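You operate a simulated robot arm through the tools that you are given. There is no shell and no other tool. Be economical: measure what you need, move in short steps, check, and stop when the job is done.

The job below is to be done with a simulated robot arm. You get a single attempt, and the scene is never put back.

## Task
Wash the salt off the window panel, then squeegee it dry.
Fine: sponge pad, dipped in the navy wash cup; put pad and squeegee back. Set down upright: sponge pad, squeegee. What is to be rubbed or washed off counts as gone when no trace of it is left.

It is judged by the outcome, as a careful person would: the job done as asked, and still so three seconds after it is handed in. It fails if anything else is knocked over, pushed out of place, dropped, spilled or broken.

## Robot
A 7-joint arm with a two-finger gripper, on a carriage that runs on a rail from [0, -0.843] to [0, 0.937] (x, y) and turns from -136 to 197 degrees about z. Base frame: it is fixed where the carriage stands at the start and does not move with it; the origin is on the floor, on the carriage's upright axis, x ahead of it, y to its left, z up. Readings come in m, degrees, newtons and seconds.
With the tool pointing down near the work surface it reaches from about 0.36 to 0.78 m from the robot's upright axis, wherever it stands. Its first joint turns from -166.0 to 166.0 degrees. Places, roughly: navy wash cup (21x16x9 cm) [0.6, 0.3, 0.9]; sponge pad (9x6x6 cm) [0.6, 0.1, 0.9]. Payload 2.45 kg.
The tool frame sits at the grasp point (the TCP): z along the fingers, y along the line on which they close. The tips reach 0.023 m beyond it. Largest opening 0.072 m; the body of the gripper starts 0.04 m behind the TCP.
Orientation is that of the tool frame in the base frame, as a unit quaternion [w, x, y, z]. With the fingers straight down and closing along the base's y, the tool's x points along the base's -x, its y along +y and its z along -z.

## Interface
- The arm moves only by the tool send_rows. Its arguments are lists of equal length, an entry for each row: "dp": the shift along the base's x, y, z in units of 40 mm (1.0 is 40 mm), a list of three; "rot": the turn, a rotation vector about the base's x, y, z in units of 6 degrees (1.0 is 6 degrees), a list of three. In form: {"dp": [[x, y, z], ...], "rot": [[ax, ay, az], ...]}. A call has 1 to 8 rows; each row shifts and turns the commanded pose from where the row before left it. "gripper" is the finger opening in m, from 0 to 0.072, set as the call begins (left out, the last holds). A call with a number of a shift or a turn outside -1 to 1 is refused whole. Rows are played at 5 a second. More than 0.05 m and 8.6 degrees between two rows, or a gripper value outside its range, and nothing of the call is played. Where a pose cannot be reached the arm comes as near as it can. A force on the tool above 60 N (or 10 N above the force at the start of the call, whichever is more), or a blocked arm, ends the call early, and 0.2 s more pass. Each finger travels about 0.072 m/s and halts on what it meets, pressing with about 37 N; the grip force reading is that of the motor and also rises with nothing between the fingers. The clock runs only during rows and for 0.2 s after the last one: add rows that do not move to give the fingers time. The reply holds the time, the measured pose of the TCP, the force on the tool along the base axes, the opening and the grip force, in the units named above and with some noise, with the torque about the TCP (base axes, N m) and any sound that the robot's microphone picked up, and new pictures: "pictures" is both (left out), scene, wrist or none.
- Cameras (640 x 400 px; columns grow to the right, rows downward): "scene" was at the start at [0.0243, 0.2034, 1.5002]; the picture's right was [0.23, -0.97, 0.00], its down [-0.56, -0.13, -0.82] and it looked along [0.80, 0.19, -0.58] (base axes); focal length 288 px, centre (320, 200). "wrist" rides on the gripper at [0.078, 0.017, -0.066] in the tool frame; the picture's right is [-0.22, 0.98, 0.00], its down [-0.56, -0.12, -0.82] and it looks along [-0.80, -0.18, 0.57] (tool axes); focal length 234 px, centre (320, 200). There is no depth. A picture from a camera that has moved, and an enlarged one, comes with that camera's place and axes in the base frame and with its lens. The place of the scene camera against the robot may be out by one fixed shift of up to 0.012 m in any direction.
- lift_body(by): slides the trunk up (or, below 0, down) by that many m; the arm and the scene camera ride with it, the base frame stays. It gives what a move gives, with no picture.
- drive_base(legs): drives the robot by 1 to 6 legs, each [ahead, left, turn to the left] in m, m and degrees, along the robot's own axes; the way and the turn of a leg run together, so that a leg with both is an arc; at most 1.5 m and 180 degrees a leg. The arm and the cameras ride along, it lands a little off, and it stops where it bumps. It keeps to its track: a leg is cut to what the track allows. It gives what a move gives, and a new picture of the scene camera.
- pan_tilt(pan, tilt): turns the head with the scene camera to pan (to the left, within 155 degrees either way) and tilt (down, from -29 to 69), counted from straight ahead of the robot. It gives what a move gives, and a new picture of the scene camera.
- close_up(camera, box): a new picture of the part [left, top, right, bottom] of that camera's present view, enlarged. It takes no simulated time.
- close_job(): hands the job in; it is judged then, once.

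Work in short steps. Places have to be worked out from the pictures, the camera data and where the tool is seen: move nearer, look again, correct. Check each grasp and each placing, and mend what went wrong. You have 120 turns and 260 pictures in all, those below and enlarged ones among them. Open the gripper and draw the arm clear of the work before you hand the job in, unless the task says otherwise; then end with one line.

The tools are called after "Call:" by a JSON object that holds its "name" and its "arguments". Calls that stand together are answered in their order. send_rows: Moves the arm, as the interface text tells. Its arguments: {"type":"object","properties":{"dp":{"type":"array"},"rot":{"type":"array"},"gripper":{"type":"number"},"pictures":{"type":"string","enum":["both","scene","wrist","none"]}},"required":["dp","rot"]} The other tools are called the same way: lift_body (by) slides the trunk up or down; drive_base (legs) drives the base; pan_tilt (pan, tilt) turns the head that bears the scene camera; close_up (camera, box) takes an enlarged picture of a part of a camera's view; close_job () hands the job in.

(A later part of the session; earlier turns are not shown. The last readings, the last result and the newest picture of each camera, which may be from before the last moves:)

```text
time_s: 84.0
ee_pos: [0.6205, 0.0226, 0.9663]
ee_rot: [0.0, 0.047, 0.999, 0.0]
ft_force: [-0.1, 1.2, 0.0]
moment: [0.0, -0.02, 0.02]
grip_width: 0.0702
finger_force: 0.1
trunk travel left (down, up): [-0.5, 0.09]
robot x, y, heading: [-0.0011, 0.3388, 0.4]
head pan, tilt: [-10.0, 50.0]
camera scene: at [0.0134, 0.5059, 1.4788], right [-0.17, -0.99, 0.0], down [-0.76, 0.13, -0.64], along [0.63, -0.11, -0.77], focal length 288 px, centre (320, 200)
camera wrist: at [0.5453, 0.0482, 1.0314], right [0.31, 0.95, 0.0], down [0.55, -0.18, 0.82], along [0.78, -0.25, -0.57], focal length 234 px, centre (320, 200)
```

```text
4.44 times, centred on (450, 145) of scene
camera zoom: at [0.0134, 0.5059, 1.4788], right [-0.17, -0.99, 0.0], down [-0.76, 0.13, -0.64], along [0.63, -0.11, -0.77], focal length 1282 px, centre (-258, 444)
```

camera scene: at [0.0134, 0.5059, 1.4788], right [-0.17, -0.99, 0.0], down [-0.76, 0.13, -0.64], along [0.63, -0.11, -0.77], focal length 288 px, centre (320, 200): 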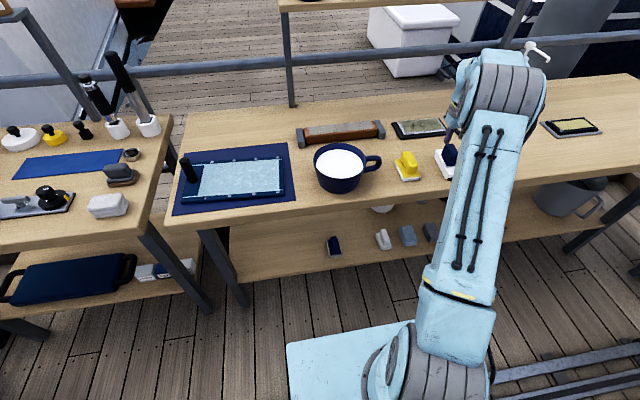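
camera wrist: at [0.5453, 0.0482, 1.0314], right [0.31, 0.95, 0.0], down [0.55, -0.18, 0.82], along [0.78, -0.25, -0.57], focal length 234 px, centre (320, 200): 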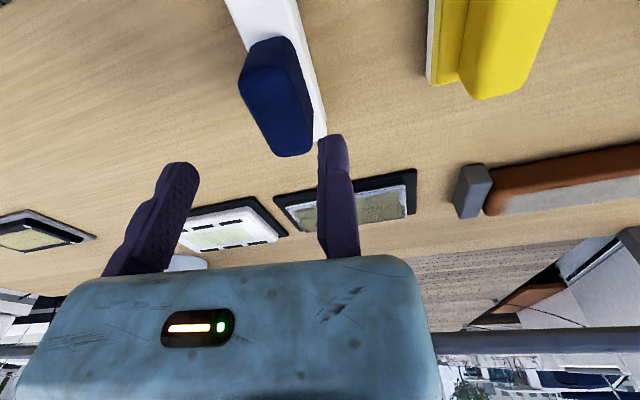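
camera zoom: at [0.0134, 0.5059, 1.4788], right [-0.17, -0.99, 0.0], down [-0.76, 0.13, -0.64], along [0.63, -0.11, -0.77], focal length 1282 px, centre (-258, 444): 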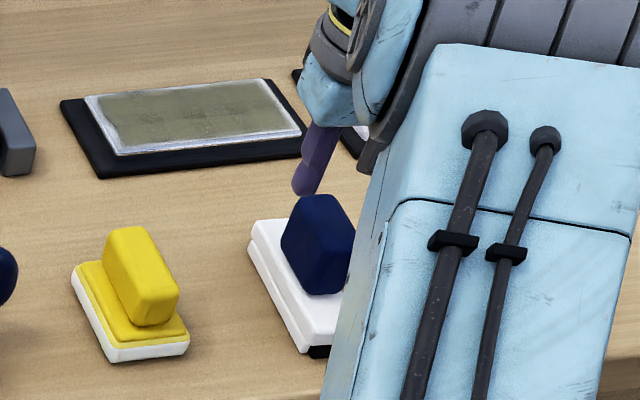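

Handle top is at z≈.926, +y face y≈.02. I shift slightly and descend to z≈.908, checking.

Call:
{"name": "send_rows", "arguments": {"dp": [[-0.2, 0.06, 0], [0, 0, -0.6], [0, 0, -0.6], [0, 0, -0.25], [0, 0, 0]], "rot": [[0, 0, 0], [0, 0, 0], [0, 0, 0], [0, 0, 0], [0, 0, 0]]}}

Call:
{"name": "close_up", "arguments": {"camera": "scene", "box": [400, 100, 500, 190]}}

```text
time_s: 85.2
ee_pos: [0.6123, 0.0252, 0.909]
ee_rot: [0.0, 0.048, 0.999, 0.0]
ft_force: [0.7, 0.3, 0.3]
moment: [0.02, 0.01, -0.03]
grip_width: 0.0702
finger_force: 0.0
trunk travel left (down, up): [-0.5, 0.09]
robot x, y, heading: [-0.0001, 0.3356, 0.4]
head pan, tilt: [-10.0, 50.0]
camera scene: at [0.0133, 0.506, 1.4788], right [-0.17, -0.99, 0.0], down [-0.76, 0.13, -0.64], along [0.63, -0.11, -0.77], focal length 288 px, centre (320, 200)
camera wrist: at [0.5371, 0.0513, 0.9738], right [0.31, 0.95, 0.0], down [0.55, -0.18, 0.82], along [0.78, -0.25, -0.57], focal length 234 px, centre (320, 200)
```

scene: 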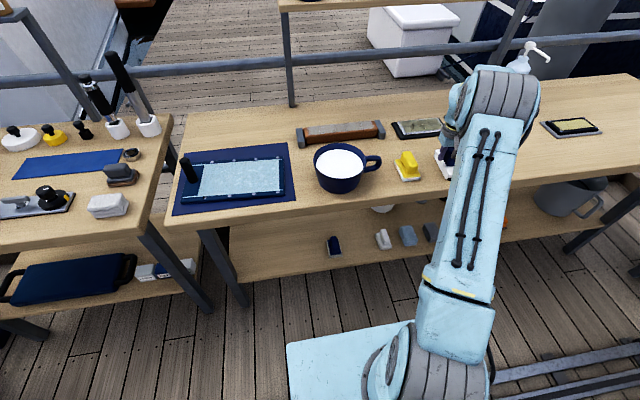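
wrist: 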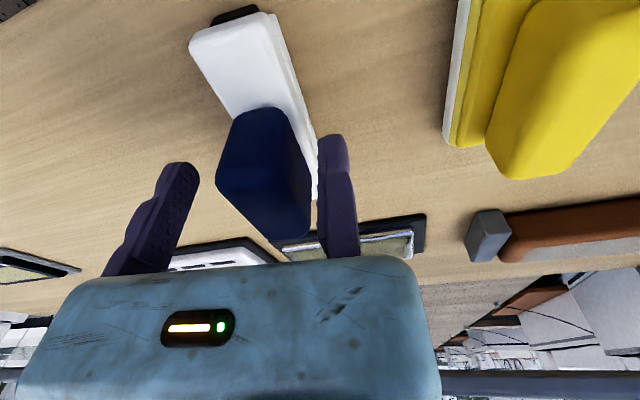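

```text
4.44 times, centred on (450, 145) of scene
camera zoom: at [0.0133, 0.506, 1.4788], right [-0.17, -0.99, 0.0], down [-0.76, 0.13, -0.64], along [0.63, -0.11, -0.77], focal length 1282 px, centre (-258, 444)
```

zoom: 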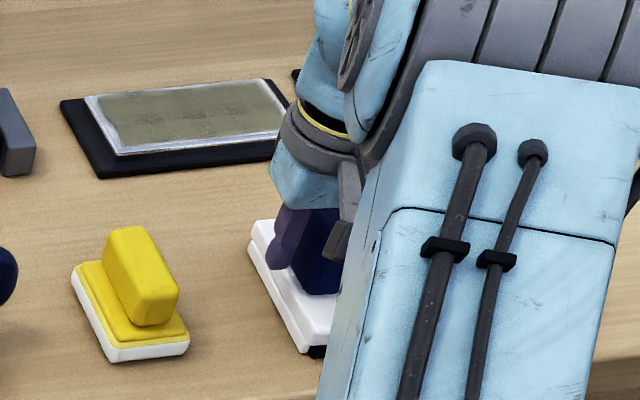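

Fingers straddle the handle with ~5 mm gap at the fixed side; I shift 4 mm and grip.

Call:
{"name": "send_rows", "arguments": {"dp": [[0, -0.09, 0], [0, 0, 0]], "rot": [[0, 0, 0], [0, 0, 0]], "pictures": "none"}}

Call:
{"name": "send_rows", "arguments": {"dp": [[0, 0, 0], [0, 0, 0], [0, 0, 0], [0, 0, 0], [0, 0, 0]], "rot": [[0, 0, 0], [0, 0, 0], [0, 0, 0], [0, 0, 0], [0, 0, 0]], "gripper": 0, "pictures": "wrist"}}

```text
time_s: 85.8
ee_pos: [0.6118, 0.0215, 0.9082]
ee_rot: [0.0, 0.048, 0.999, -0.001]
ft_force: [0.0, 0.1, 0.0]
moment: [-0.03, 0.03, 0.01]
grip_width: 0.0698
finger_force: 0.0
trunk travel left (down, up): [-0.5, 0.09]
robot x, y, heading: [-0.0007, 0.3346, 0.6]
head pan, tilt: [-10.0, 50.0]
```

```text
time_s: 87.0
ee_pos: [0.6118, 0.0225, 0.9072]
ee_rot: [0.0, 0.048, 0.999, 0.001]
ft_force: [0.4, -0.7, 3.5]
moment: [-0.12, -0.03, 0.04]
grip_width: 0.0288
finger_force: 37.2
trunk travel left (down, up): [-0.5, 0.09]
robot x, y, heading: [-0.0018, 0.3359, 0.6]
head pan, tilt: [-10.0, 50.0]
camera wrist: at [0.5363, 0.0481, 0.9735], right [0.31, 0.95, 0.0], down [0.54, -0.18, 0.82], along [0.78, -0.25, -0.57], focal length 234 px, centre (320, 200)
```

wrist: 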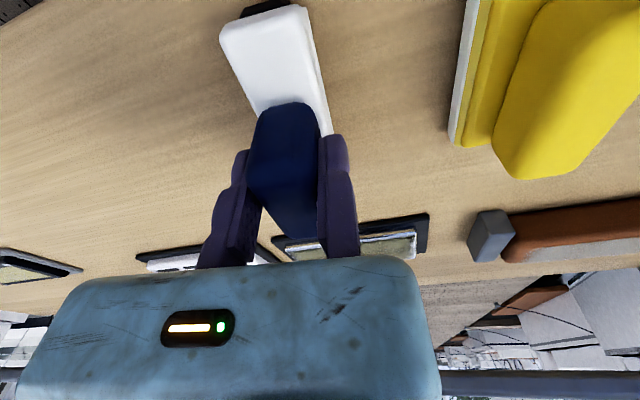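

Gripped (28.8 mm). I lift to z≈1.05 and drive left.

Call:
{"name": "send_rows", "arguments": {"dp": [[0, 0, 0.5], [0, 0, 1], [0, 0, 1], [0, 0, 1], [0, 0, 0.1], [0, 0, 0]], "rot": [[0, 0, 0], [0, 0, 0], [0, 0, 0], [0, 0, 0.55], [0, 0, 0], [0, 0, 0]]}}

Call:
{"name": "close_up", "arguments": {"camera": "scene", "box": [380, 60, 520, 180]}}

Call:
{"name": "drive_base", "arguments": {"legs": [[0, 0.27, 0]]}}

```text
time_s: 88.4
ee_pos: [0.61, 0.0246, 1.0498]
ee_rot: [0.0, 0.02, 1.0, 0.0]
ft_force: [0.8, 0.7, 0.1]
moment: [-0.03, -0.01, 0.01]
grip_width: 0.0288
finger_force: 36.5
trunk travel left (down, up): [-0.5, 0.09]
robot x, y, heading: [-0.0011, 0.3375, 0.6]
head pan, tilt: [-10.0, 50.0]
camera scene: at [0.0134, 0.506, 1.4788], right [-0.17, -0.99, 0.0], down [-0.76, 0.13, -0.64], along [0.63, -0.11, -0.77], focal length 288 px, centre (320, 200)
camera wrist: at [0.5333, 0.0452, 1.1172], right [0.26, 0.97, 0.0], down [0.55, -0.15, 0.82], along [0.79, -0.21, -0.57], focal length 234 px, centre (320, 200)
```

scene: 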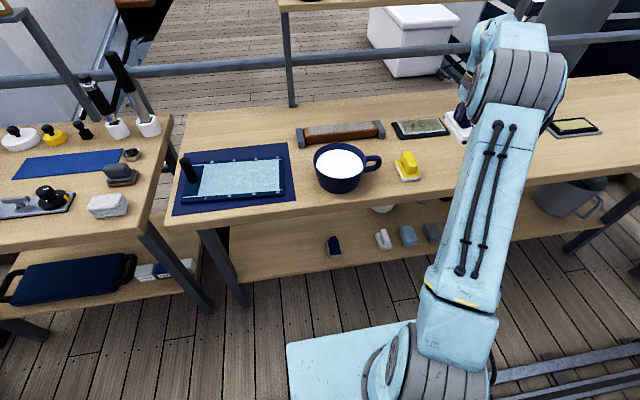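
wrist: 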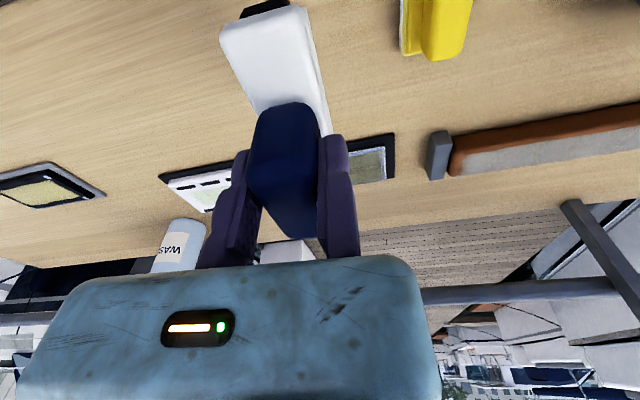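

```text
3.33 times, centred on (450, 120) of scene
camera zoom: at [0.0134, 0.506, 1.4788], right [-0.17, -0.99, 0.0], down [-0.76, 0.13, -0.64], along [0.63, -0.11, -0.77], focal length 961 px, centre (-113, 467)
```

zoom: 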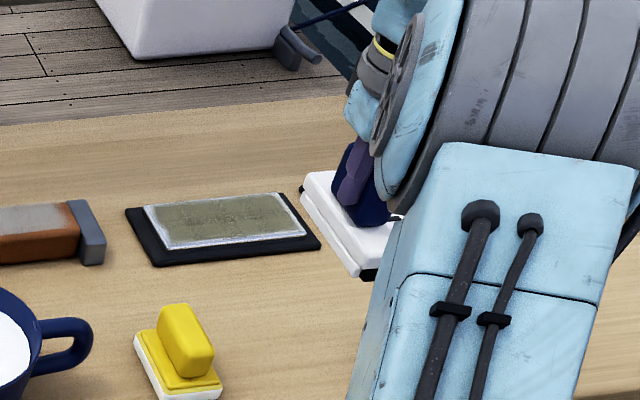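

```text
time_s: 90.3
ee_pos: [0.6108, 0.2946, 1.0516]
ee_rot: [-0.001, 0.019, 1.0, 0.0]
ft_force: [0.3, 0.5, -0.5]
moment: [-0.03, 0.05, 0.03]
grip_width: 0.0291
finger_force: 37.6
trunk travel left (down, up): [-0.5, 0.09]
robot x, y, heading: [-0.0013, 0.6034, 0.5]
head pan, tilt: [-10.0, 50.0]
camera scene: at [0.0131, 0.7747, 1.4788], right [-0.16, -0.99, 0.0], down [-0.76, 0.13, -0.64], along [0.63, -0.11, -0.77], focal length 288 px, centre (320, 200)
```

scene: 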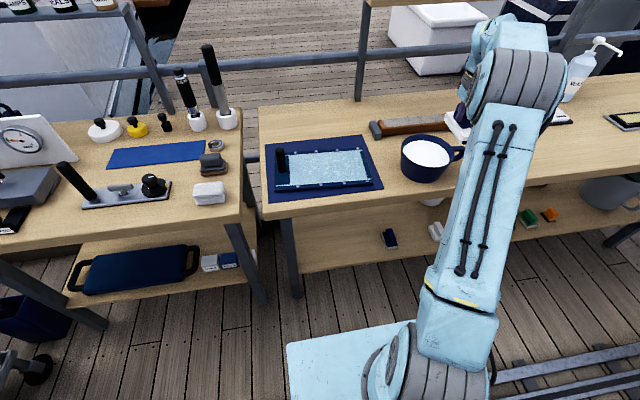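

Now I bring the squeegee to the left end, near lane, staying high.

Call:
{"name": "send_rows", "arguments": {"dp": [[0.08, 1, 0], [0.08, 1, 0], [0.08, 1, 0], [0.08, 1, 0], [0.08, 1, 0], [0.08, 1, 0], [0.08, 1, 0], [0.09, 1, 0]], "rot": [[0, 0, 0], [0, 0, 0], [0, 0, 0], [0, 0, 0], [0, 0, 0], [0, 0, 0], [0, 0, 0], [0, 0, 0]], "pictures": "none"}}

Call:
{"name": "send_rows", "arguments": {"dp": [[0, 1, 0], [0, 1, 0], [0, 1, 0], [0, 0.3, 0], [0, 0, -0.8], [0, 0, -0.8], [0, 0, -0.6], [0, 0, 0]], "rot": [[0, 0, 0], [0, 0, 0], [0, 0, 0], [0, 0, 0], [0, 0, 0], [0, 0, 0], [0, 0, 0], [0, 0, 0]]}}

Call:
{"name": "close_up", "arguments": {"camera": "scene", "box": [240, 100, 400, 210]}}

```text
time_s: 92.2
ee_pos: [0.6377, 0.6109, 1.0529]
ee_rot: [0.0, 0.018, 1.0, 0.001]
ft_force: [-0.1, -0.8, -0.7]
moment: [0.01, 0.0, -0.02]
grip_width: 0.0292
finger_force: 36.9
trunk travel left (down, up): [-0.5, 0.09]
robot x, y, heading: [0.0012, 0.605, 0.9]
head pan, tilt: [-10.0, 50.0]
```

```text
time_s: 94.0
ee_pos: [0.6346, 0.7479, 0.9621]
ee_rot: [0.0, 0.018, 1.0, 0.0]
ft_force: [0.6, 0.4, -0.2]
moment: [0.03, 0.03, 0.01]
grip_width: 0.0293
finger_force: 36.9
trunk travel left (down, up): [-0.5, 0.09]
robot x, y, heading: [0.0016, 0.6063, 0.7]
head pan, tilt: [-10.0, 50.0]
camera scene: at [0.0134, 0.7748, 1.4788], right [-0.16, -0.99, 0.0], down [-0.76, 0.13, -0.64], along [0.63, -0.11, -0.77], focal length 288 px, centre (320, 200)
camera wrist: at [0.5587, 0.7679, 1.0284], right [0.25, 0.97, 0.0], down [0.55, -0.15, 0.82], along [0.79, -0.21, -0.57], focal length 234 px, centre (320, 200)
```

scene: 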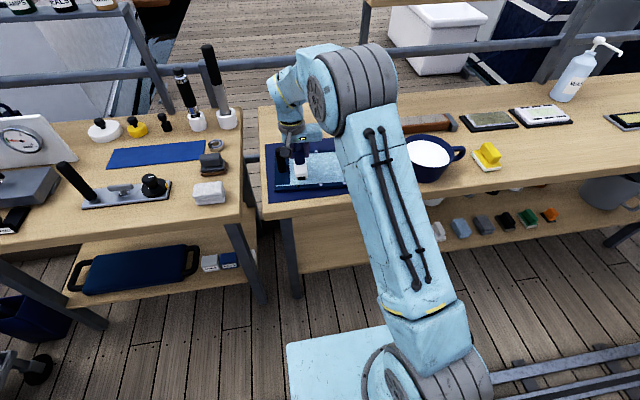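
wrist: 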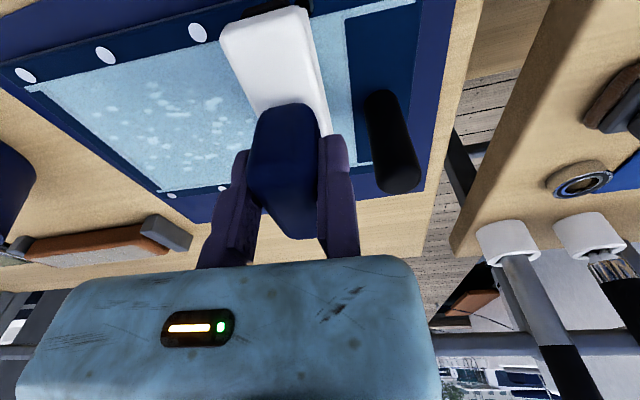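

```text
3.64 times, centred on (320, 155) of scene
camera zoom: at [0.0134, 0.7748, 1.4788], right [-0.16, -0.99, 0.0], down [-0.76, 0.13, -0.64], along [0.63, -0.11, -0.77], focal length 1049 px, centre (320, 364)
```

zoom: 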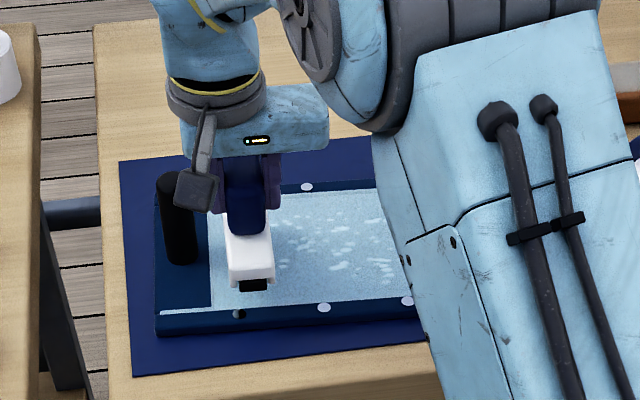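

Well placed, clear of the post. I lower to near contact.

Call:
{"name": "send_rows", "arguments": {"dp": [[0, 0, -0.5], [0, 0, -0.35], [0, 0, 0]], "rot": [[0, 0, 0], [0, 0, 0], [0, 0, 0]], "pictures": "none"}}

Call:
{"name": "send_rows", "arguments": {"dp": [[0, 0, -0.08], [0, 0, 0]], "rot": [[0, 0, 0], [0, 0, 0]], "pictures": "none"}}

Call:
{"name": "send_rows", "arguments": {"dp": [[0, 0, -0.06], [0, 0, 0]], "rot": [[0, 0, 0], [0, 0, 0]], "pictures": "none"}}

```text
time_s: 94.8
ee_pos: [0.6364, 0.7461, 0.9289]
ee_rot: [0.0, 0.018, 1.0, -0.001]
ft_force: [1.0, 0.4, -0.8]
moment: [0.01, 0.01, 0.04]
grip_width: 0.0288
finger_force: 37.1
trunk travel left (down, up): [-0.5, 0.09]
robot x, y, heading: [-0.0038, 0.6038, 0.5]
head pan, tilt: [-10.0, 50.0]
```

```text
time_s: 95.3
ee_pos: [0.6356, 0.7456, 0.9258]
ee_rot: [0.001, 0.019, 1.0, 0.0]
ft_force: [0.4, -0.5, -0.8]
moment: [0.03, -0.03, -0.03]
grip_width: 0.0295
finger_force: 37.0
trunk travel left (down, up): [-0.5, 0.09]
robot x, y, heading: [0.0001, 0.6057, 0.6]
head pan, tilt: [-10.0, 50.0]
```

```text
time_s: 96.0
ee_pos: [0.6373, 0.7453, 0.9224]
ee_rot: [0.0, 0.018, 1.0, 0.001]
ft_force: [-0.5, 0.7, 0.0]
moment: [0.0, 0.02, 0.0]
grip_width: 0.0289
finger_force: 37.7
trunk travel left (down, up): [-0.5, 0.09]
robot x, y, heading: [0.0001, 0.6058, 0.8]
head pan, tilt: [-10.0, 50.0]
```

Nearly touching. I loosen the grip to 31 mm so the squeegee rests by its weight, then stroke −y 50 mm.

Call:
{"name": "send_rows", "arguments": {"dp": [[0, 0, -0.02], [0, 0, 0], [0, -0.3, 0], [0, -0.4, 0], [0, -0.4, 0], [0, -0.4, 0], [0, 0, 0]], "rot": [[0, 0, 0], [0, 0, 0], [0, 0, 0], [0, 0, 0], [0, 0, 0], [0, 0, 0], [0, 0, 0]], "gripper": 0.031}}

Call:
{"name": "close_up", "arguments": {"camera": "scene", "box": [240, 100, 400, 210]}}

```text
time_s: 97.5
ee_pos: [0.6343, 0.6859, 0.9245]
ee_rot: [0.0, 0.018, 1.0, 0.0]
ft_force: [-0.2, 0.8, 0.3]
moment: [0.01, -0.02, -0.01]
grip_width: 0.0316
finger_force: 0.1
trunk travel left (down, up): [-0.5, 0.09]
robot x, y, heading: [-0.0048, 0.6041, 0.8]
head pan, tilt: [-10.0, 50.0]
camera scene: at [0.0131, 0.7747, 1.4788], right [-0.16, -0.99, 0.0], down [-0.76, 0.13, -0.64], along [0.63, -0.11, -0.77], focal length 288 px, centre (320, 200)
camera wrist: at [0.5581, 0.7068, 0.9902], right [0.25, 0.97, 0.0], down [0.55, -0.15, 0.82], along [0.79, -0.21, -0.57], focal length 234 px, centre (320, 200)
```

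scene: 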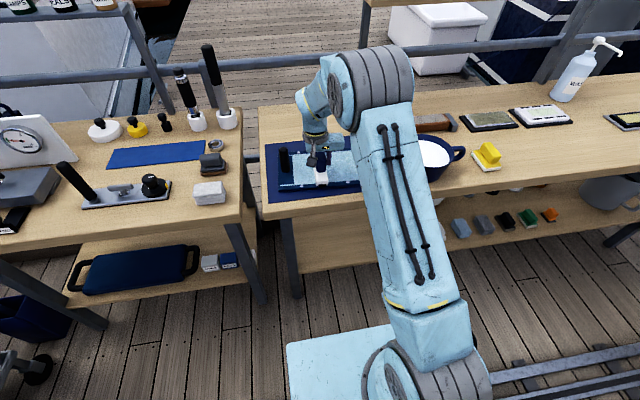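
wrist: 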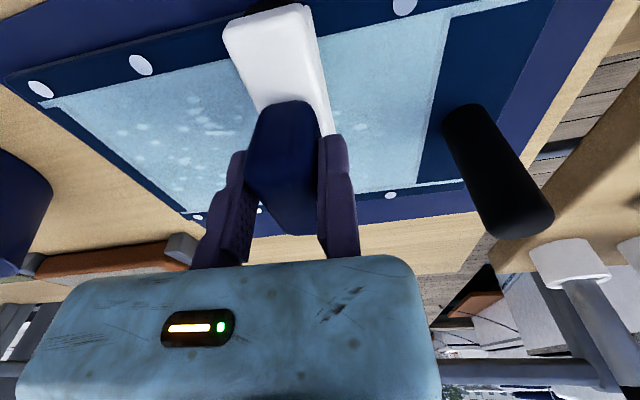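

```text
3.64 times, centred on (320, 155) of scene
camera zoom: at [0.0131, 0.7747, 1.4788], right [-0.16, -0.99, 0.0], down [-0.76, 0.13, -0.64], along [0.63, -0.11, -0.77], focal length 1049 px, centre (320, 364)
```

zoom: 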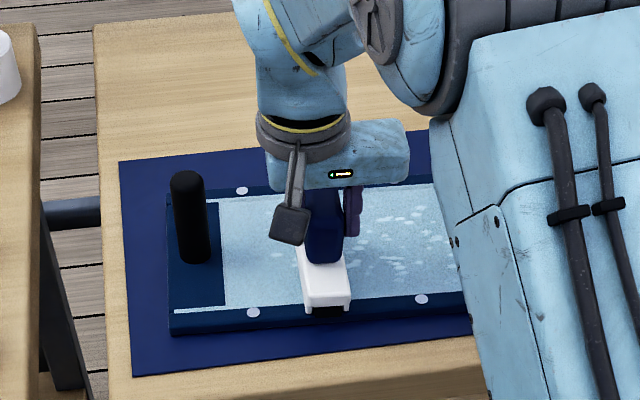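

It wipes; the panel crept ~12 mm. I raise 1 mm and continue right, then stroke back.

Call:
{"name": "send_rows", "arguments": {"dp": [[0, 0, 0.03], [0, -0.4, 0], [0, -0.4, 0], [0, -0.4, 0], [0, -0.4, 0], [0, -0.4, 0], [0, -0.4, 0], [0, 0, 0]], "rot": [[0, 0, 0], [0, 0, 0], [0, 0, 0], [0, 0, 0], [0, 0, 0], [0, 0, 0], [0, 0, 0], [0, 0, 0]], "pictures": "none"}}

Call:
{"name": "close_up", "arguments": {"camera": "scene", "box": [240, 100, 400, 210]}}

Call:
{"name": "close_up", "arguments": {"camera": "wrist", "box": [0, 0, 640, 400]}}

```text
time_s: 99.3
ee_pos: [0.6358, 0.5886, 0.9258]
ee_rot: [0.0, 0.018, 1.0, -0.001]
ft_force: [0.3, 0.4, -1.3]
moment: [-0.01, 0.04, 0.01]
grip_width: 0.0312
finger_force: 0.0
trunk travel left (down, up): [-0.5, 0.09]
robot x, y, heading: [0.0005, 0.6056, 0.7]
head pan, tilt: [-10.0, 50.0]
```

```text
3.64 times, centred on (320, 155) of scene
camera zoom: at [0.0131, 0.7747, 1.4788], right [-0.16, -0.99, 0.0], down [-0.76, 0.13, -0.64], along [0.63, -0.11, -0.77], focal length 1049 px, centre (320, 364)
```

zoom: 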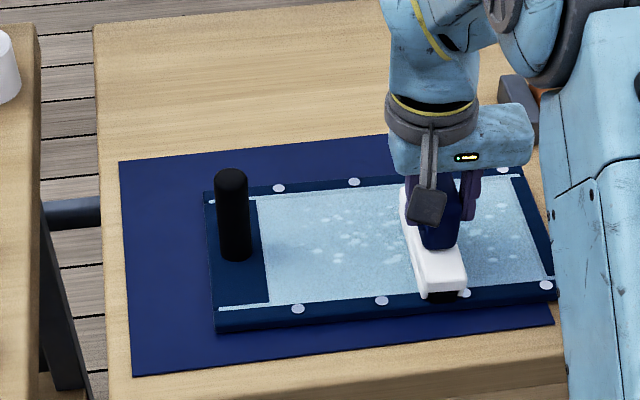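

```text
1.00 times, centred on (320, 200) of wrist (not enlarged: the box is as wide or as high as the picture)
camera zoom: at [0.5602, 0.6103, 0.9912], right [0.25, 0.97, 0.0], down [0.56, -0.15, 0.82], along [0.79, -0.21, -0.57], focal length 234 px, centre (320, 200)
```

zoom: 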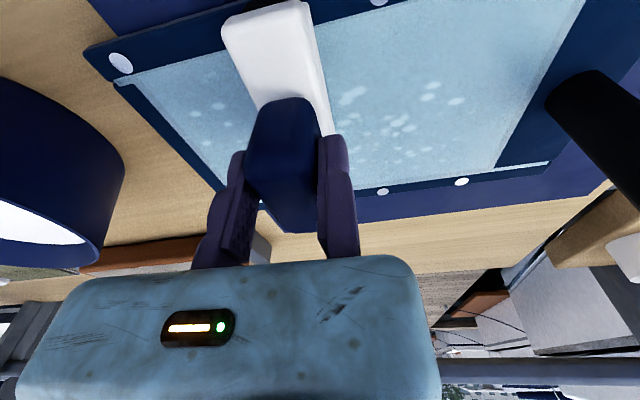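

The panel crept ~50 mm and, after I raised, the blade no longer wiped well. I lower back 1.5 mm so the blade rests fully, and stroke back +y (this also brings the panel home).

Call:
{"name": "send_rows", "arguments": {"dp": [[0, 0, -0.04], [0, 0.3, 0], [0, 0.3, 0], [0, 0.3, 0], [0, 0.3, 0], [0, 0.3, 0], [0, 0.3, 0], [0, 0, 0]], "rot": [[0, 0, 0], [0, 0, 0], [0, 0, 0], [0, 0, 0], [0, 0, 0], [0, 0, 0], [0, 0, 0], [0, 0, 0]], "pictures": "none"}}

Call:
{"name": "close_up", "arguments": {"camera": "scene", "box": [240, 100, 400, 210]}}

Call:
{"name": "close_up", "arguments": {"camera": "wrist", "box": [0, 0, 640, 400]}}

```text
time_s: 101.2
ee_pos: [0.6358, 0.6612, 0.9231]
ee_rot: [0.0, 0.018, 1.0, 0.0]
ft_force: [-0.7, 0.2, -0.1]
moment: [-0.01, 0.03, -0.03]
grip_width: 0.0309
finger_force: 0.1
trunk travel left (down, up): [-0.5, 0.09]
robot x, y, heading: [0.0055, 0.6019, 0.5]
head pan, tilt: [-10.0, 50.0]
```

```text
3.64 times, centred on (320, 155) of scene
camera zoom: at [0.0131, 0.7748, 1.4788], right [-0.16, -0.99, 0.0], down [-0.76, 0.13, -0.64], along [0.63, -0.11, -0.77], focal length 1049 px, centre (320, 364)
```

zoom: 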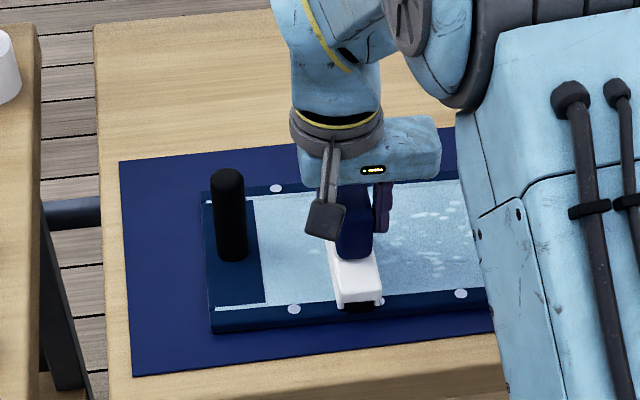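

```text
1.00 times, centred on (320, 200) of wrist (not enlarged: the box is as wide or as high as the picture)
camera zoom: at [0.5602, 0.682, 0.9889], right [0.25, 0.97, 0.0], down [0.55, -0.15, 0.82], along [0.79, -0.21, -0.57], focal length 234 px, centre (320, 200)
```

zoom: 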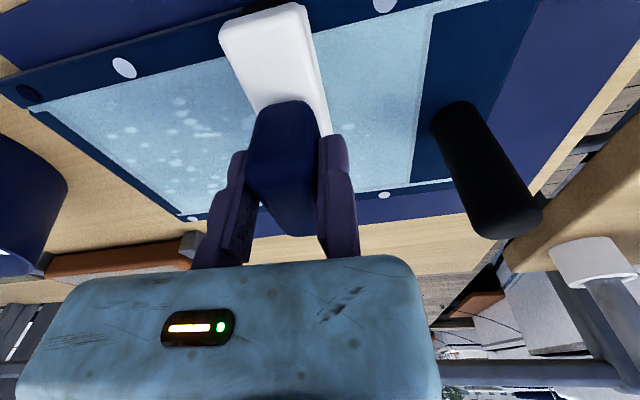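

The panel stayed this time. I continue the stroke to the left end, then look.

Call:
{"name": "send_rows", "arguments": {"dp": [[0, 0.3, 0], [0, 0.3, 0], [0, 0.3, 0], [0, 0.3, 0], [0, 0, 0]], "rot": [[0, 0, 0], [0, 0, 0], [0, 0, 0], [0, 0, 0], [0, 0, 0]], "pictures": "none"}}

Call:
{"name": "close_up", "arguments": {"camera": "scene", "box": [240, 100, 400, 210]}}

Call:
{"name": "close_up", "arguments": {"camera": "wrist", "box": [0, 0, 640, 400]}}

```text
time_s: 102.3
ee_pos: [0.6382, 0.71, 0.922]
ee_rot: [0.001, 0.019, 1.0, 0.0]
ft_force: [-0.3, -0.8, 0.3]
moment: [-0.01, 0.02, -0.01]
grip_width: 0.0312
finger_force: 0.4
trunk travel left (down, up): [-0.5, 0.09]
robot x, y, heading: [-0.0035, 0.608, 0.4]
head pan, tilt: [-10.0, 50.0]
```

```text
3.64 times, centred on (320, 155) of scene
camera zoom: at [0.0131, 0.7748, 1.4788], right [-0.16, -0.99, 0.0], down [-0.76, 0.13, -0.64], along [0.63, -0.11, -0.77], focal length 1049 px, centre (320, 364)
```

zoom: 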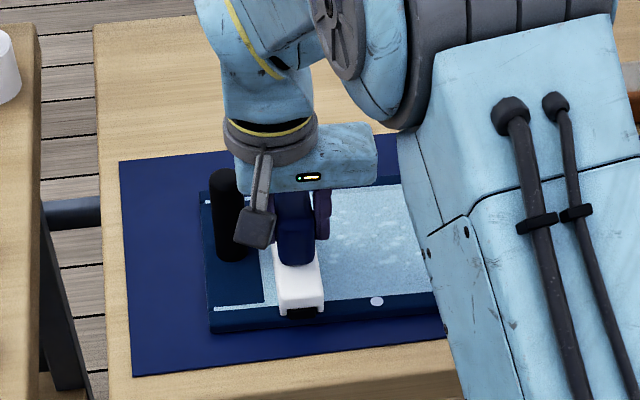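

```text
1.00 times, centred on (320, 200) of wrist (not enlarged: the box is as wide or as high as the picture)
camera zoom: at [0.5608, 0.7308, 0.9881], right [0.25, 0.97, 0.0], down [0.55, -0.15, 0.82], along [0.79, -0.21, -0.57], focal length 234 px, centre (320, 200)
```

zoom: 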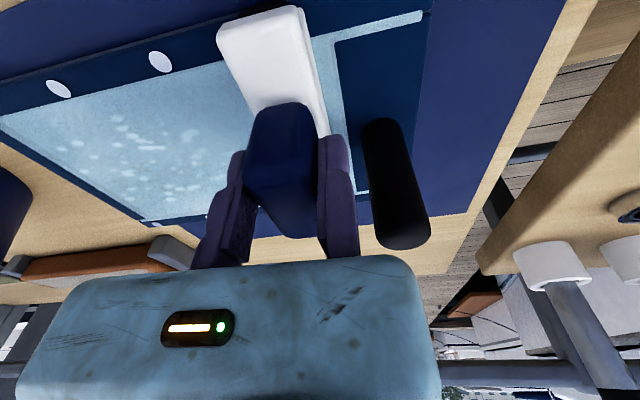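

Loose contact doesn't remove the drops; the blade needs some pressure. I re-grip firmly, hop to the right end, and will press a few newtons while stroking +y (homeward).

Call:
{"name": "send_rows", "arguments": {"dp": [[0, 0, 0], [0, 0, 0], [0, 0, 0.6], [0, -1, 0], [0, -1, 0], [0, -1, 0], [0, -1, 0], [0, -1, 0]], "rot": [[0, 0, 0], [0, 0, 0], [0, 0, 0], [0, 0, 0], [0, 0, 0], [0, 0, 0], [0, 0, 0], [0, 0, 0]], "gripper": 0, "pictures": "none"}}

Call:
{"name": "send_rows", "arguments": {"dp": [[0, 0, -0.5], [0, 0, 0]], "rot": [[0, 0, 0], [0, 0, 0]]}}

Call:
{"name": "close_up", "arguments": {"camera": "scene", "box": [260, 100, 420, 210]}}

```text
time_s: 104.2
ee_pos: [0.6368, 0.5076, 0.9433]
ee_rot: [-0.001, 0.018, 1.0, 0.0]
ft_force: [0.2, 0.2, -0.5]
moment: [0.02, -0.01, 0.03]
grip_width: 0.0288
finger_force: 37.0
trunk travel left (down, up): [-0.5, 0.09]
robot x, y, heading: [0.0018, 0.603, 0.8]
head pan, tilt: [-10.0, 50.0]
```

```text
time_s: 104.8
ee_pos: [0.6368, 0.5095, 0.9235]
ee_rot: [0.0, 0.019, 1.0, 0.0]
ft_force: [0.3, 0.6, 0.1]
moment: [0.0, 0.04, -0.03]
grip_width: 0.0295
finger_force: 36.7
trunk travel left (down, up): [-0.5, 0.09]
robot x, y, heading: [0.0012, 0.6056, 0.3]
head pan, tilt: [-10.0, 50.0]
camera scene: at [0.0134, 0.7747, 1.4788], right [-0.16, -0.99, 0.0], down [-0.76, 0.13, -0.64], along [0.63, -0.11, -0.77], focal length 288 px, centre (320, 200)
camera wrist: at [0.5608, 0.5299, 0.9897], right [0.25, 0.97, 0.0], down [0.55, -0.15, 0.82], along [0.79, -0.21, -0.57], focal length 234 px, centre (320, 200)
```

scene: 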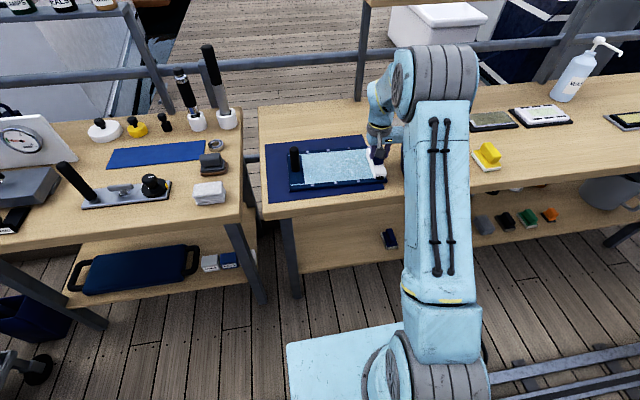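
wrist: 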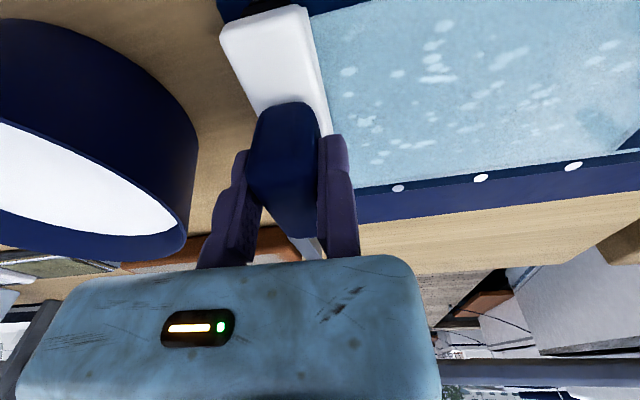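

```text
3.64 times, centred on (340, 155) of scene
camera zoom: at [0.0134, 0.7747, 1.4788], right [-0.16, -0.99, 0.0], down [-0.76, 0.13, -0.64], along [0.63, -0.11, -0.77], focal length 1049 px, centre (247, 364)
```

zoom: 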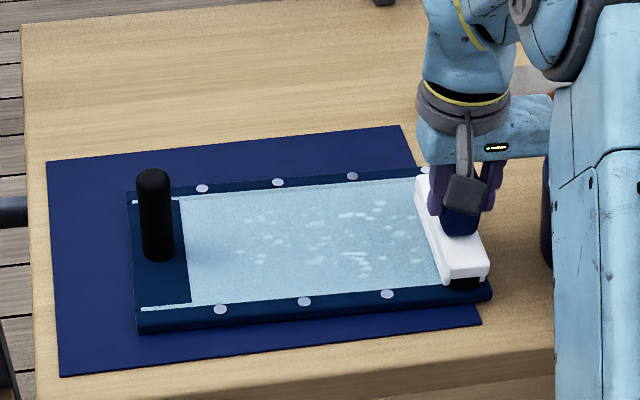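

Blade sits at the right end. I press ~1.5 mm and stroke +y 60 mm.

Call:
{"name": "send_rows", "arguments": {"dp": [[0, 0, -0.05], [0, 0, 0]], "rot": [[0, 0, 0], [0, 0, 0]], "pictures": "none"}}

Call:
{"name": "send_rows", "arguments": {"dp": [[0, 0.3, 0], [0, 0.4, 0], [0, 0.4, 0], [0, 0.4, 0], [0, 0, 0]], "rot": [[0, 0, 0], [0, 0, 0], [0, 0, 0], [0, 0, 0], [0, 0, 0]], "pictures": "none"}}

Call:
{"name": "close_up", "arguments": {"camera": "scene", "box": [260, 100, 420, 210]}}

```text
time_s: 105.3
ee_pos: [0.6361, 0.5092, 0.9235]
ee_rot: [0.0, 0.018, 1.0, 0.0]
ft_force: [0.4, 0.4, -0.4]
moment: [-0.02, 0.0, 0.01]
grip_width: 0.029
finger_force: 37.3
trunk travel left (down, up): [-0.5, 0.09]
robot x, y, heading: [-0.0012, 0.606, 0.6]
head pan, tilt: [-10.0, 50.0]
```

```text
time_s: 106.5
ee_pos: [0.6368, 0.5682, 0.9236]
ee_rot: [0.0, 0.018, 1.0, 0.0]
ft_force: [0.2, -0.9, -1.2]
moment: [0.0, 0.02, -0.01]
grip_width: 0.029
finger_force: 37.4
trunk travel left (down, up): [-0.5, 0.09]
robot x, y, heading: [0.0008, 0.6037, 0.5]
head pan, tilt: [-10.0, 50.0]
```

```text
3.64 times, centred on (340, 155) of scene
camera zoom: at [0.0131, 0.7748, 1.4788], right [-0.16, -0.99, 0.0], down [-0.76, 0.13, -0.64], along [0.63, -0.11, -0.77], focal length 1049 px, centre (247, 364)
```

zoom: 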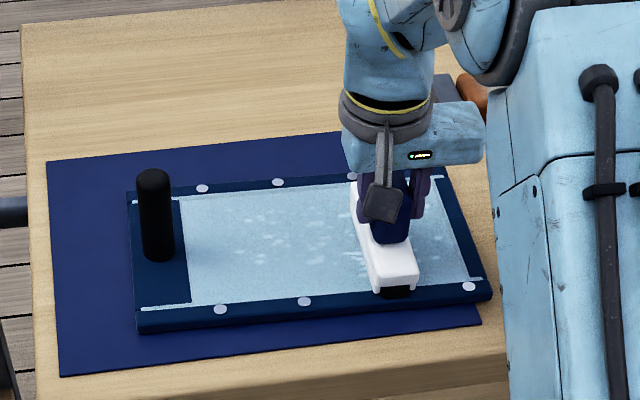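

Excellent: with a firm grip at feather contact the drops behind the blade vanish and the panel stays. I continue +y.

Call:
{"name": "send_rows", "arguments": {"dp": [[0, 0.4, 0], [0, 0.4, 0], [0, 0.4, 0], [0, 0.4, 0], [0, 0.4, 0], [0, 0.4, 0], [0, 0.4, 0], [0, 0.4, 0]], "rot": [[0, 0, 0], [0, 0, 0], [0, 0, 0], [0, 0, 0], [0, 0, 0], [0, 0, 0], [0, 0, 0], [0, 0, 0]], "pictures": "none"}}

Call:
{"name": "close_up", "arguments": {"camera": "scene", "box": [260, 100, 420, 210]}}

Call:
{"name": "close_up", "arguments": {"camera": "wrist", "box": [0, 0, 640, 400]}}

```text
time_s: 108.3
ee_pos: [0.6355, 0.6973, 0.9244]
ee_rot: [0.0, 0.018, 1.0, 0.0]
ft_force: [0.1, 0.3, -0.4]
moment: [-0.01, 0.02, -0.01]
grip_width: 0.0292
finger_force: 37.1
trunk travel left (down, up): [-0.5, 0.09]
robot x, y, heading: [0.0026, 0.6016, 0.5]
head pan, tilt: [-10.0, 50.0]
```

```text
3.64 times, centred on (340, 155) of scene
camera zoom: at [0.0131, 0.7748, 1.4788], right [-0.16, -0.99, 0.0], down [-0.76, 0.13, -0.64], along [0.63, -0.11, -0.77], focal length 1049 px, centre (247, 364)
```

zoom: 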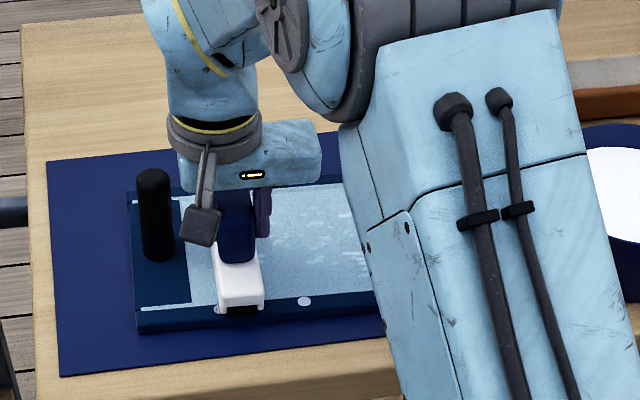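

```text
1.00 times, centred on (320, 200) of wrist (not enlarged: the box is as wide or as high as the picture)
camera zoom: at [0.559, 0.7186, 0.9901], right [0.25, 0.97, 0.0], down [0.55, -0.15, 0.82], along [0.79, -0.21, -0.57], focal length 234 px, centre (320, 200)
```

zoom: 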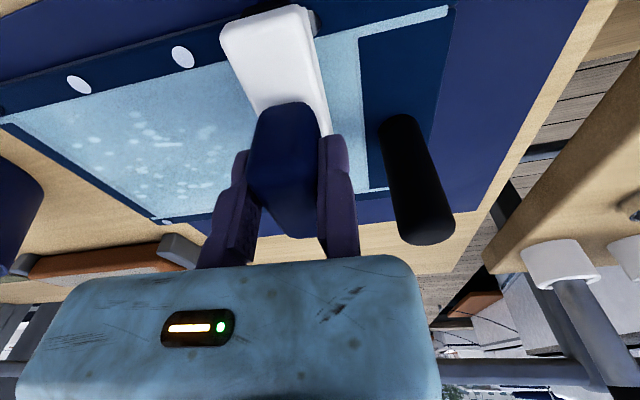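

Drops remain, so there was no real contact. I hop back to the right end and this time lower until I read ~3–4 N.

Call:
{"name": "send_rows", "arguments": {"dp": [[0, 0, 0.4], [0, -1, 0], [0, -1, 0], [0, -1, 0], [0, -1, 0], [0, -0.7, 0], [0, 0, -0.4], [0, 0, -0.08]], "rot": [[0, 0, 0], [0, 0, 0], [0, 0, 0], [0, 0, 0], [0, 0, 0], [0, 0, 0], [0, 0, 0], [0, 0, 0]], "pictures": "none"}}

Call:
{"name": "send_rows", "arguments": {"dp": [[0, 0, -0.03], [0, 0, 0]], "rot": [[0, 0, 0], [0, 0, 0]], "pictures": "none"}}

Call:
{"name": "send_rows", "arguments": {"dp": [[0, 0, -0.03], [0, 0, 0]], "rot": [[0, 0, 0], [0, 0, 0]], "pictures": "none"}}

```text
time_s: 110.2
ee_pos: [0.6364, 0.5092, 0.9222]
ee_rot: [0.001, 0.018, 1.0, 0.0]
ft_force: [0.5, 0.5, 6.9]
moment: [-0.05, 0.31, 0.02]
grip_width: 0.029
finger_force: 37.2
trunk travel left (down, up): [-0.5, 0.09]
robot x, y, heading: [0.0002, 0.6091, 0.4]
head pan, tilt: [-10.0, 50.0]
```

```text
time_s: 110.8
ee_pos: [0.637, 0.5095, 0.9227]
ee_rot: [0.002, 0.018, 1.0, 0.0]
ft_force: [4.2, -2.3, 19.6]
moment: [-0.38, 0.31, 0.0]
grip_width: 0.0292
finger_force: 36.8
trunk travel left (down, up): [-0.5, 0.09]
robot x, y, heading: [-0.002, 0.6042, 0.5]
head pan, tilt: [-10.0, 50.0]
```

```text
time_s: 111.3
ee_pos: [0.6353, 0.5098, 0.9228]
ee_rot: [0.003, 0.018, 1.0, 0.0]
ft_force: [3.6, -3.0, 38.3]
moment: [-0.67, 0.32, 0.0]
grip_width: 0.0289
finger_force: 37.1
trunk travel left (down, up): [-0.5, 0.09]
robot x, y, heading: [-0.0011, 0.6063, 0.7]
head pan, tilt: [-10.0, 50.0]
```

38 N now — a good moment to drag the panel home (+47 mm) with this firm press.

Call:
{"name": "send_rows", "arguments": {"dp": [[0, 0.3, 0], [0, 0.4, 0], [0, 0.4, 0], [0, 0, 0]], "rot": [[0, 0, 0], [0, 0, 0], [0, 0, 0], [0, 0, 0]], "pictures": "none"}}

Call:
{"name": "close_up", "arguments": {"camera": "scene", "box": [260, 100, 420, 210]}}

```text
time_s: 112.3
ee_pos: [0.634, 0.5539, 0.9213]
ee_rot: [0.003, 0.018, 1.0, -0.001]
ft_force: [1.8, -9.1, 37.6]
moment: [-1.09, -0.18, -0.04]
grip_width: 0.0294
finger_force: 36.8
trunk travel left (down, up): [-0.5, 0.09]
robot x, y, heading: [-0.0003, 0.6065, 0.5]
head pan, tilt: [-10.0, 50.0]
```

```text
3.64 times, centred on (340, 155) of scene
camera zoom: at [0.0104, 0.7743, 1.4789], right [-0.16, -0.99, 0.0], down [-0.75, 0.13, -0.64], along [0.64, -0.1, -0.76], focal length 1049 px, centre (247, 364)
```

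zoom: 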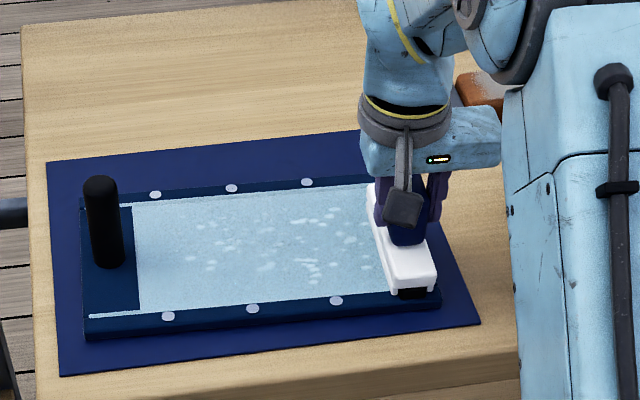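

Panel is essentially home, blade at its right edge. I relax the press to ~4 N.

Call:
{"name": "send_rows", "arguments": {"dp": [[0, 0, 0.055], [0, 0, 0]], "rot": [[0, 0, 0], [0, 0, 0]], "pictures": "none"}}

Call:
{"name": "send_rows", "arguments": {"dp": [[0, 0, 0.01], [0, 0, 0]], "rot": [[0, 0, 0], [0, 0, 0]], "pictures": "none"}}

```text
time_s: 113.0
ee_pos: [0.6335, 0.5536, 0.9206]
ee_rot: [0.0, 0.018, 1.0, 0.001]
ft_force: [-0.1, -7.4, 23.3]
moment: [-0.77, -0.58, 0.0]
grip_width: 0.029
finger_force: 37.4
trunk travel left (down, up): [-0.5, 0.09]
robot x, y, heading: [-0.0017, 0.6049, 0.6]
head pan, tilt: [-10.0, 50.0]
```

```text
time_s: 113.5
ee_pos: [0.6334, 0.5546, 0.9211]
ee_rot: [-0.001, 0.018, 1.0, 0.001]
ft_force: [-1.2, -5.8, 13.9]
moment: [-0.5, -0.27, -0.05]
grip_width: 0.0292
finger_force: 36.4
trunk travel left (down, up): [-0.5, 0.09]
robot x, y, heading: [0.0015, 0.6027, 0.4]
head pan, tilt: [-10.0, 50.0]
```

Call:
{"name": "send_rows", "arguments": {"dp": [[0, 0, 0.01], [0, 0, 0], [0, 0, 0]], "rot": [[0, 0, 0], [0, 0, 0], [0, 0, 0]], "pictures": "none"}}

```text
time_s: 114.3
ee_pos: [0.635, 0.5547, 0.9213]
ee_rot: [-0.002, 0.019, 1.0, 0.001]
ft_force: [-0.2, -0.9, -1.1]
moment: [0.02, -0.04, 0.01]
grip_width: 0.0291
finger_force: 37.2
trunk travel left (down, up): [-0.5, 0.09]
robot x, y, heading: [0.002, 0.6049, 0.7]
head pan, tilt: [-10.0, 50.0]
```

Call:
{"name": "send_rows", "arguments": {"dp": [[0, 0, -0.012], [0, 0, 0], [0, 0, 0]], "rot": [[0, 0, 0], [0, 0, 0], [0, 0, 0]], "pictures": "none"}}

```text
time_s: 115.2
ee_pos: [0.636, 0.555, 0.9206]
ee_rot: [-0.001, 0.019, 1.0, -0.001]
ft_force: [0.2, 0.1, -0.3]
moment: [0.01, 0.02, -0.01]
grip_width: 0.029
finger_force: 36.9
trunk travel left (down, up): [-0.5, 0.09]
robot x, y, heading: [-0.0012, 0.6042, 0.4]
head pan, tilt: [-10.0, 50.0]
```

Still a feather touch; a bit lower, then a +y stroke of 60 mm and look.

Call:
{"name": "send_rows", "arguments": {"dp": [[0, 0, -0.012], [0, 0, 0], [0, 0.3, 0], [0, 0.4, 0], [0, 0.4, 0], [0, 0.4, 0], [0, 0, 0]], "rot": [[0, 0, 0], [0, 0, 0], [0, 0, 0], [0, 0, 0], [0, 0, 0], [0, 0, 0], [0, 0, 0]], "pictures": "none"}}

Call:
{"name": "close_up", "arguments": {"camera": "scene", "box": [260, 100, 420, 210]}}

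```text
time_s: 116.8
ee_pos: [0.6363, 0.6124, 0.9221]
ee_rot: [0.0, 0.02, 1.0, 0.001]
ft_force: [0.8, 0.0, -0.1]
moment: [0.03, 0.0, 0.01]
grip_width: 0.0293
finger_force: 37.3
trunk travel left (down, up): [-0.5, 0.09]
robot x, y, heading: [-0.0041, 0.6022, 0.6]
head pan, tilt: [-10.0, 50.0]
```

```text
3.64 times, centred on (340, 155) of scene
camera zoom: at [0.0132, 0.7749, 1.4788], right [-0.16, -0.99, 0.0], down [-0.76, 0.13, -0.64], along [0.63, -0.11, -0.77], focal length 1049 px, centre (247, 364)
```

zoom: 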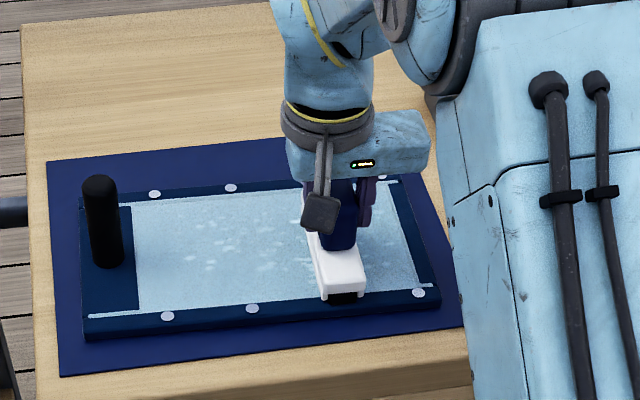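

Panel unmoved and the area behind looks clear. I continue +y over the denser drops.

Call:
{"name": "send_rows", "arguments": {"dp": [[0, 0.4, -0.004], [0, 0.4, 0], [0, 0.4, 0], [0, 0.4, 0], [0, 0.4, 0], [0, 0.4, 0], [0, 0.4, 0], [0, 0, 0]], "rot": [[0, 0, 0], [0, 0, 0], [0, 0, 0], [0, 0, 0], [0, 0, 0], [0, 0, 0], [0, 0, 0], [0, 0, 0]], "pictures": "none"}}

Call:
{"name": "close_up", "arguments": {"camera": "scene", "box": [265, 130, 385, 200]}}

Call:
{"name": "close_up", "arguments": {"camera": "wrist", "box": [0, 0, 640, 400]}}

```text
time_s: 118.5
ee_pos: [0.6373, 0.7264, 0.9225]
ee_rot: [0.0, 0.019, 1.0, 0.0]
ft_force: [-0.7, 0.6, -0.6]
moment: [0.05, -0.01, -0.04]
grip_width: 0.0288
finger_force: 37.0
trunk travel left (down, up): [-0.5, 0.09]
robot x, y, heading: [-0.001, 0.6032, 0.9]
head pan, tilt: [-10.0, 50.0]
```

```text
5.33 times, centred on (325, 165) of scene
camera zoom: at [0.0131, 0.7748, 1.4788], right [-0.16, -0.99, 0.0], down [-0.76, 0.13, -0.64], along [0.63, -0.11, -0.77], focal length 1538 px, centre (293, 387)
```

zoom: 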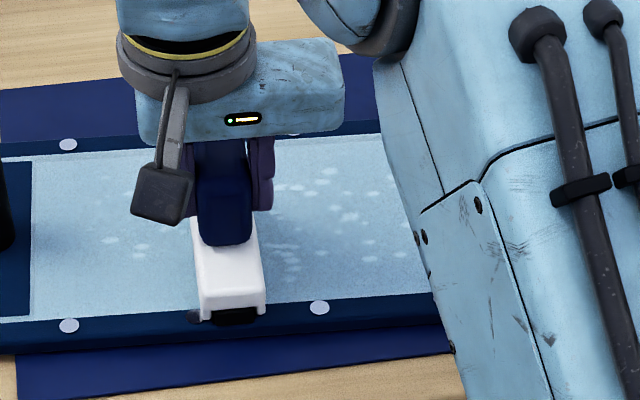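

```text
1.00 times, centred on (320, 200) of wrist (not enlarged: the box is as wide or as high as the picture)
camera zoom: at [0.5608, 0.7479, 0.9867], right [0.25, 0.97, 0.0], down [0.56, -0.15, 0.82], along [0.79, -0.21, -0.57], focal length 234 px, centre (320, 200)
```

zoom: 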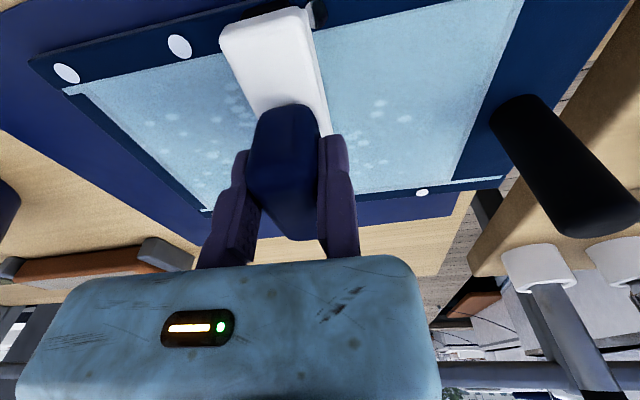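

The panel got dragged +52 mm. I return to the loose-grip mode (which slid without dragging) with more slack, and make repeated passes; −y first since that is homeward now.

Call:
{"name": "send_rows", "arguments": {"dp": [[0, 0, 0.02], [0, 0, 0], [0, -0.5, 0], [0, -0.5, 0], [0, -0.5, 0], [0, -0.5, 0], [0, -0.5, 0], [0, -0.5, 0]], "rot": [[0, 0, 0], [0, 0, 0], [0, 0, 0], [0, 0, 0], [0, 0, 0], [0, 0, 0], [0, 0, 0], [0, 0, 0]], "gripper": 0.035, "pictures": "none"}}

Call:
{"name": "close_up", "arguments": {"camera": "scene", "box": [240, 100, 400, 210]}}

Call:
{"name": "close_up", "arguments": {"camera": "wrist", "box": [0, 0, 640, 400]}}

```text
time_s: 120.3
ee_pos: [0.6365, 0.607, 0.9229]
ee_rot: [0.001, 0.018, 1.0, 0.0]
ft_force: [-0.2, -0.3, -0.6]
moment: [0.02, -0.02, -0.01]
grip_width: 0.0354
finger_force: 0.1
trunk travel left (down, up): [-0.5, 0.09]
robot x, y, heading: [0.001, 0.6043, 0.5]
head pan, tilt: [-10.0, 50.0]
```

```text
3.64 times, centred on (320, 155) of scene
camera zoom: at [0.013, 0.7748, 1.4787], right [-0.16, -0.99, 0.0], down [-0.76, 0.13, -0.64], along [0.63, -0.11, -0.77], focal length 1049 px, centre (320, 364)
```

zoom: 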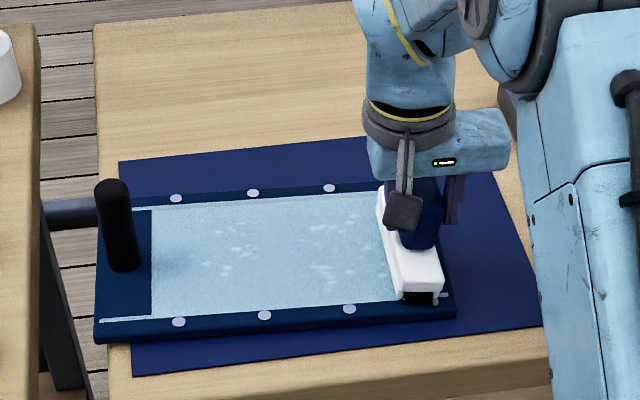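

```text
1.00 times, centred on (320, 200) of wrist (not enlarged: the box is as wide or as high as the picture)
camera zoom: at [0.5604, 0.6273, 0.9883], right [0.25, 0.97, 0.0], down [0.56, -0.15, 0.82], along [0.79, -0.21, -0.57], focal length 234 px, centre (320, 200)
```

zoom: 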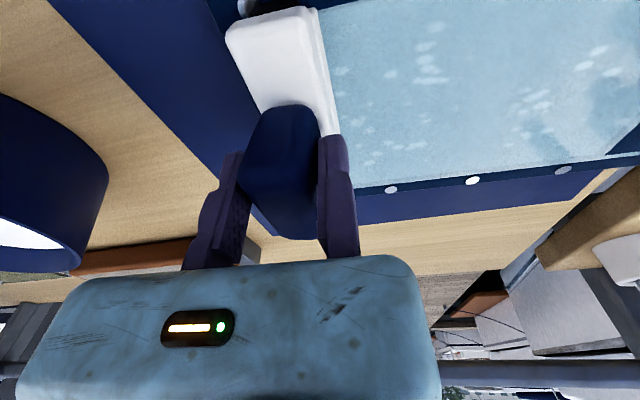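

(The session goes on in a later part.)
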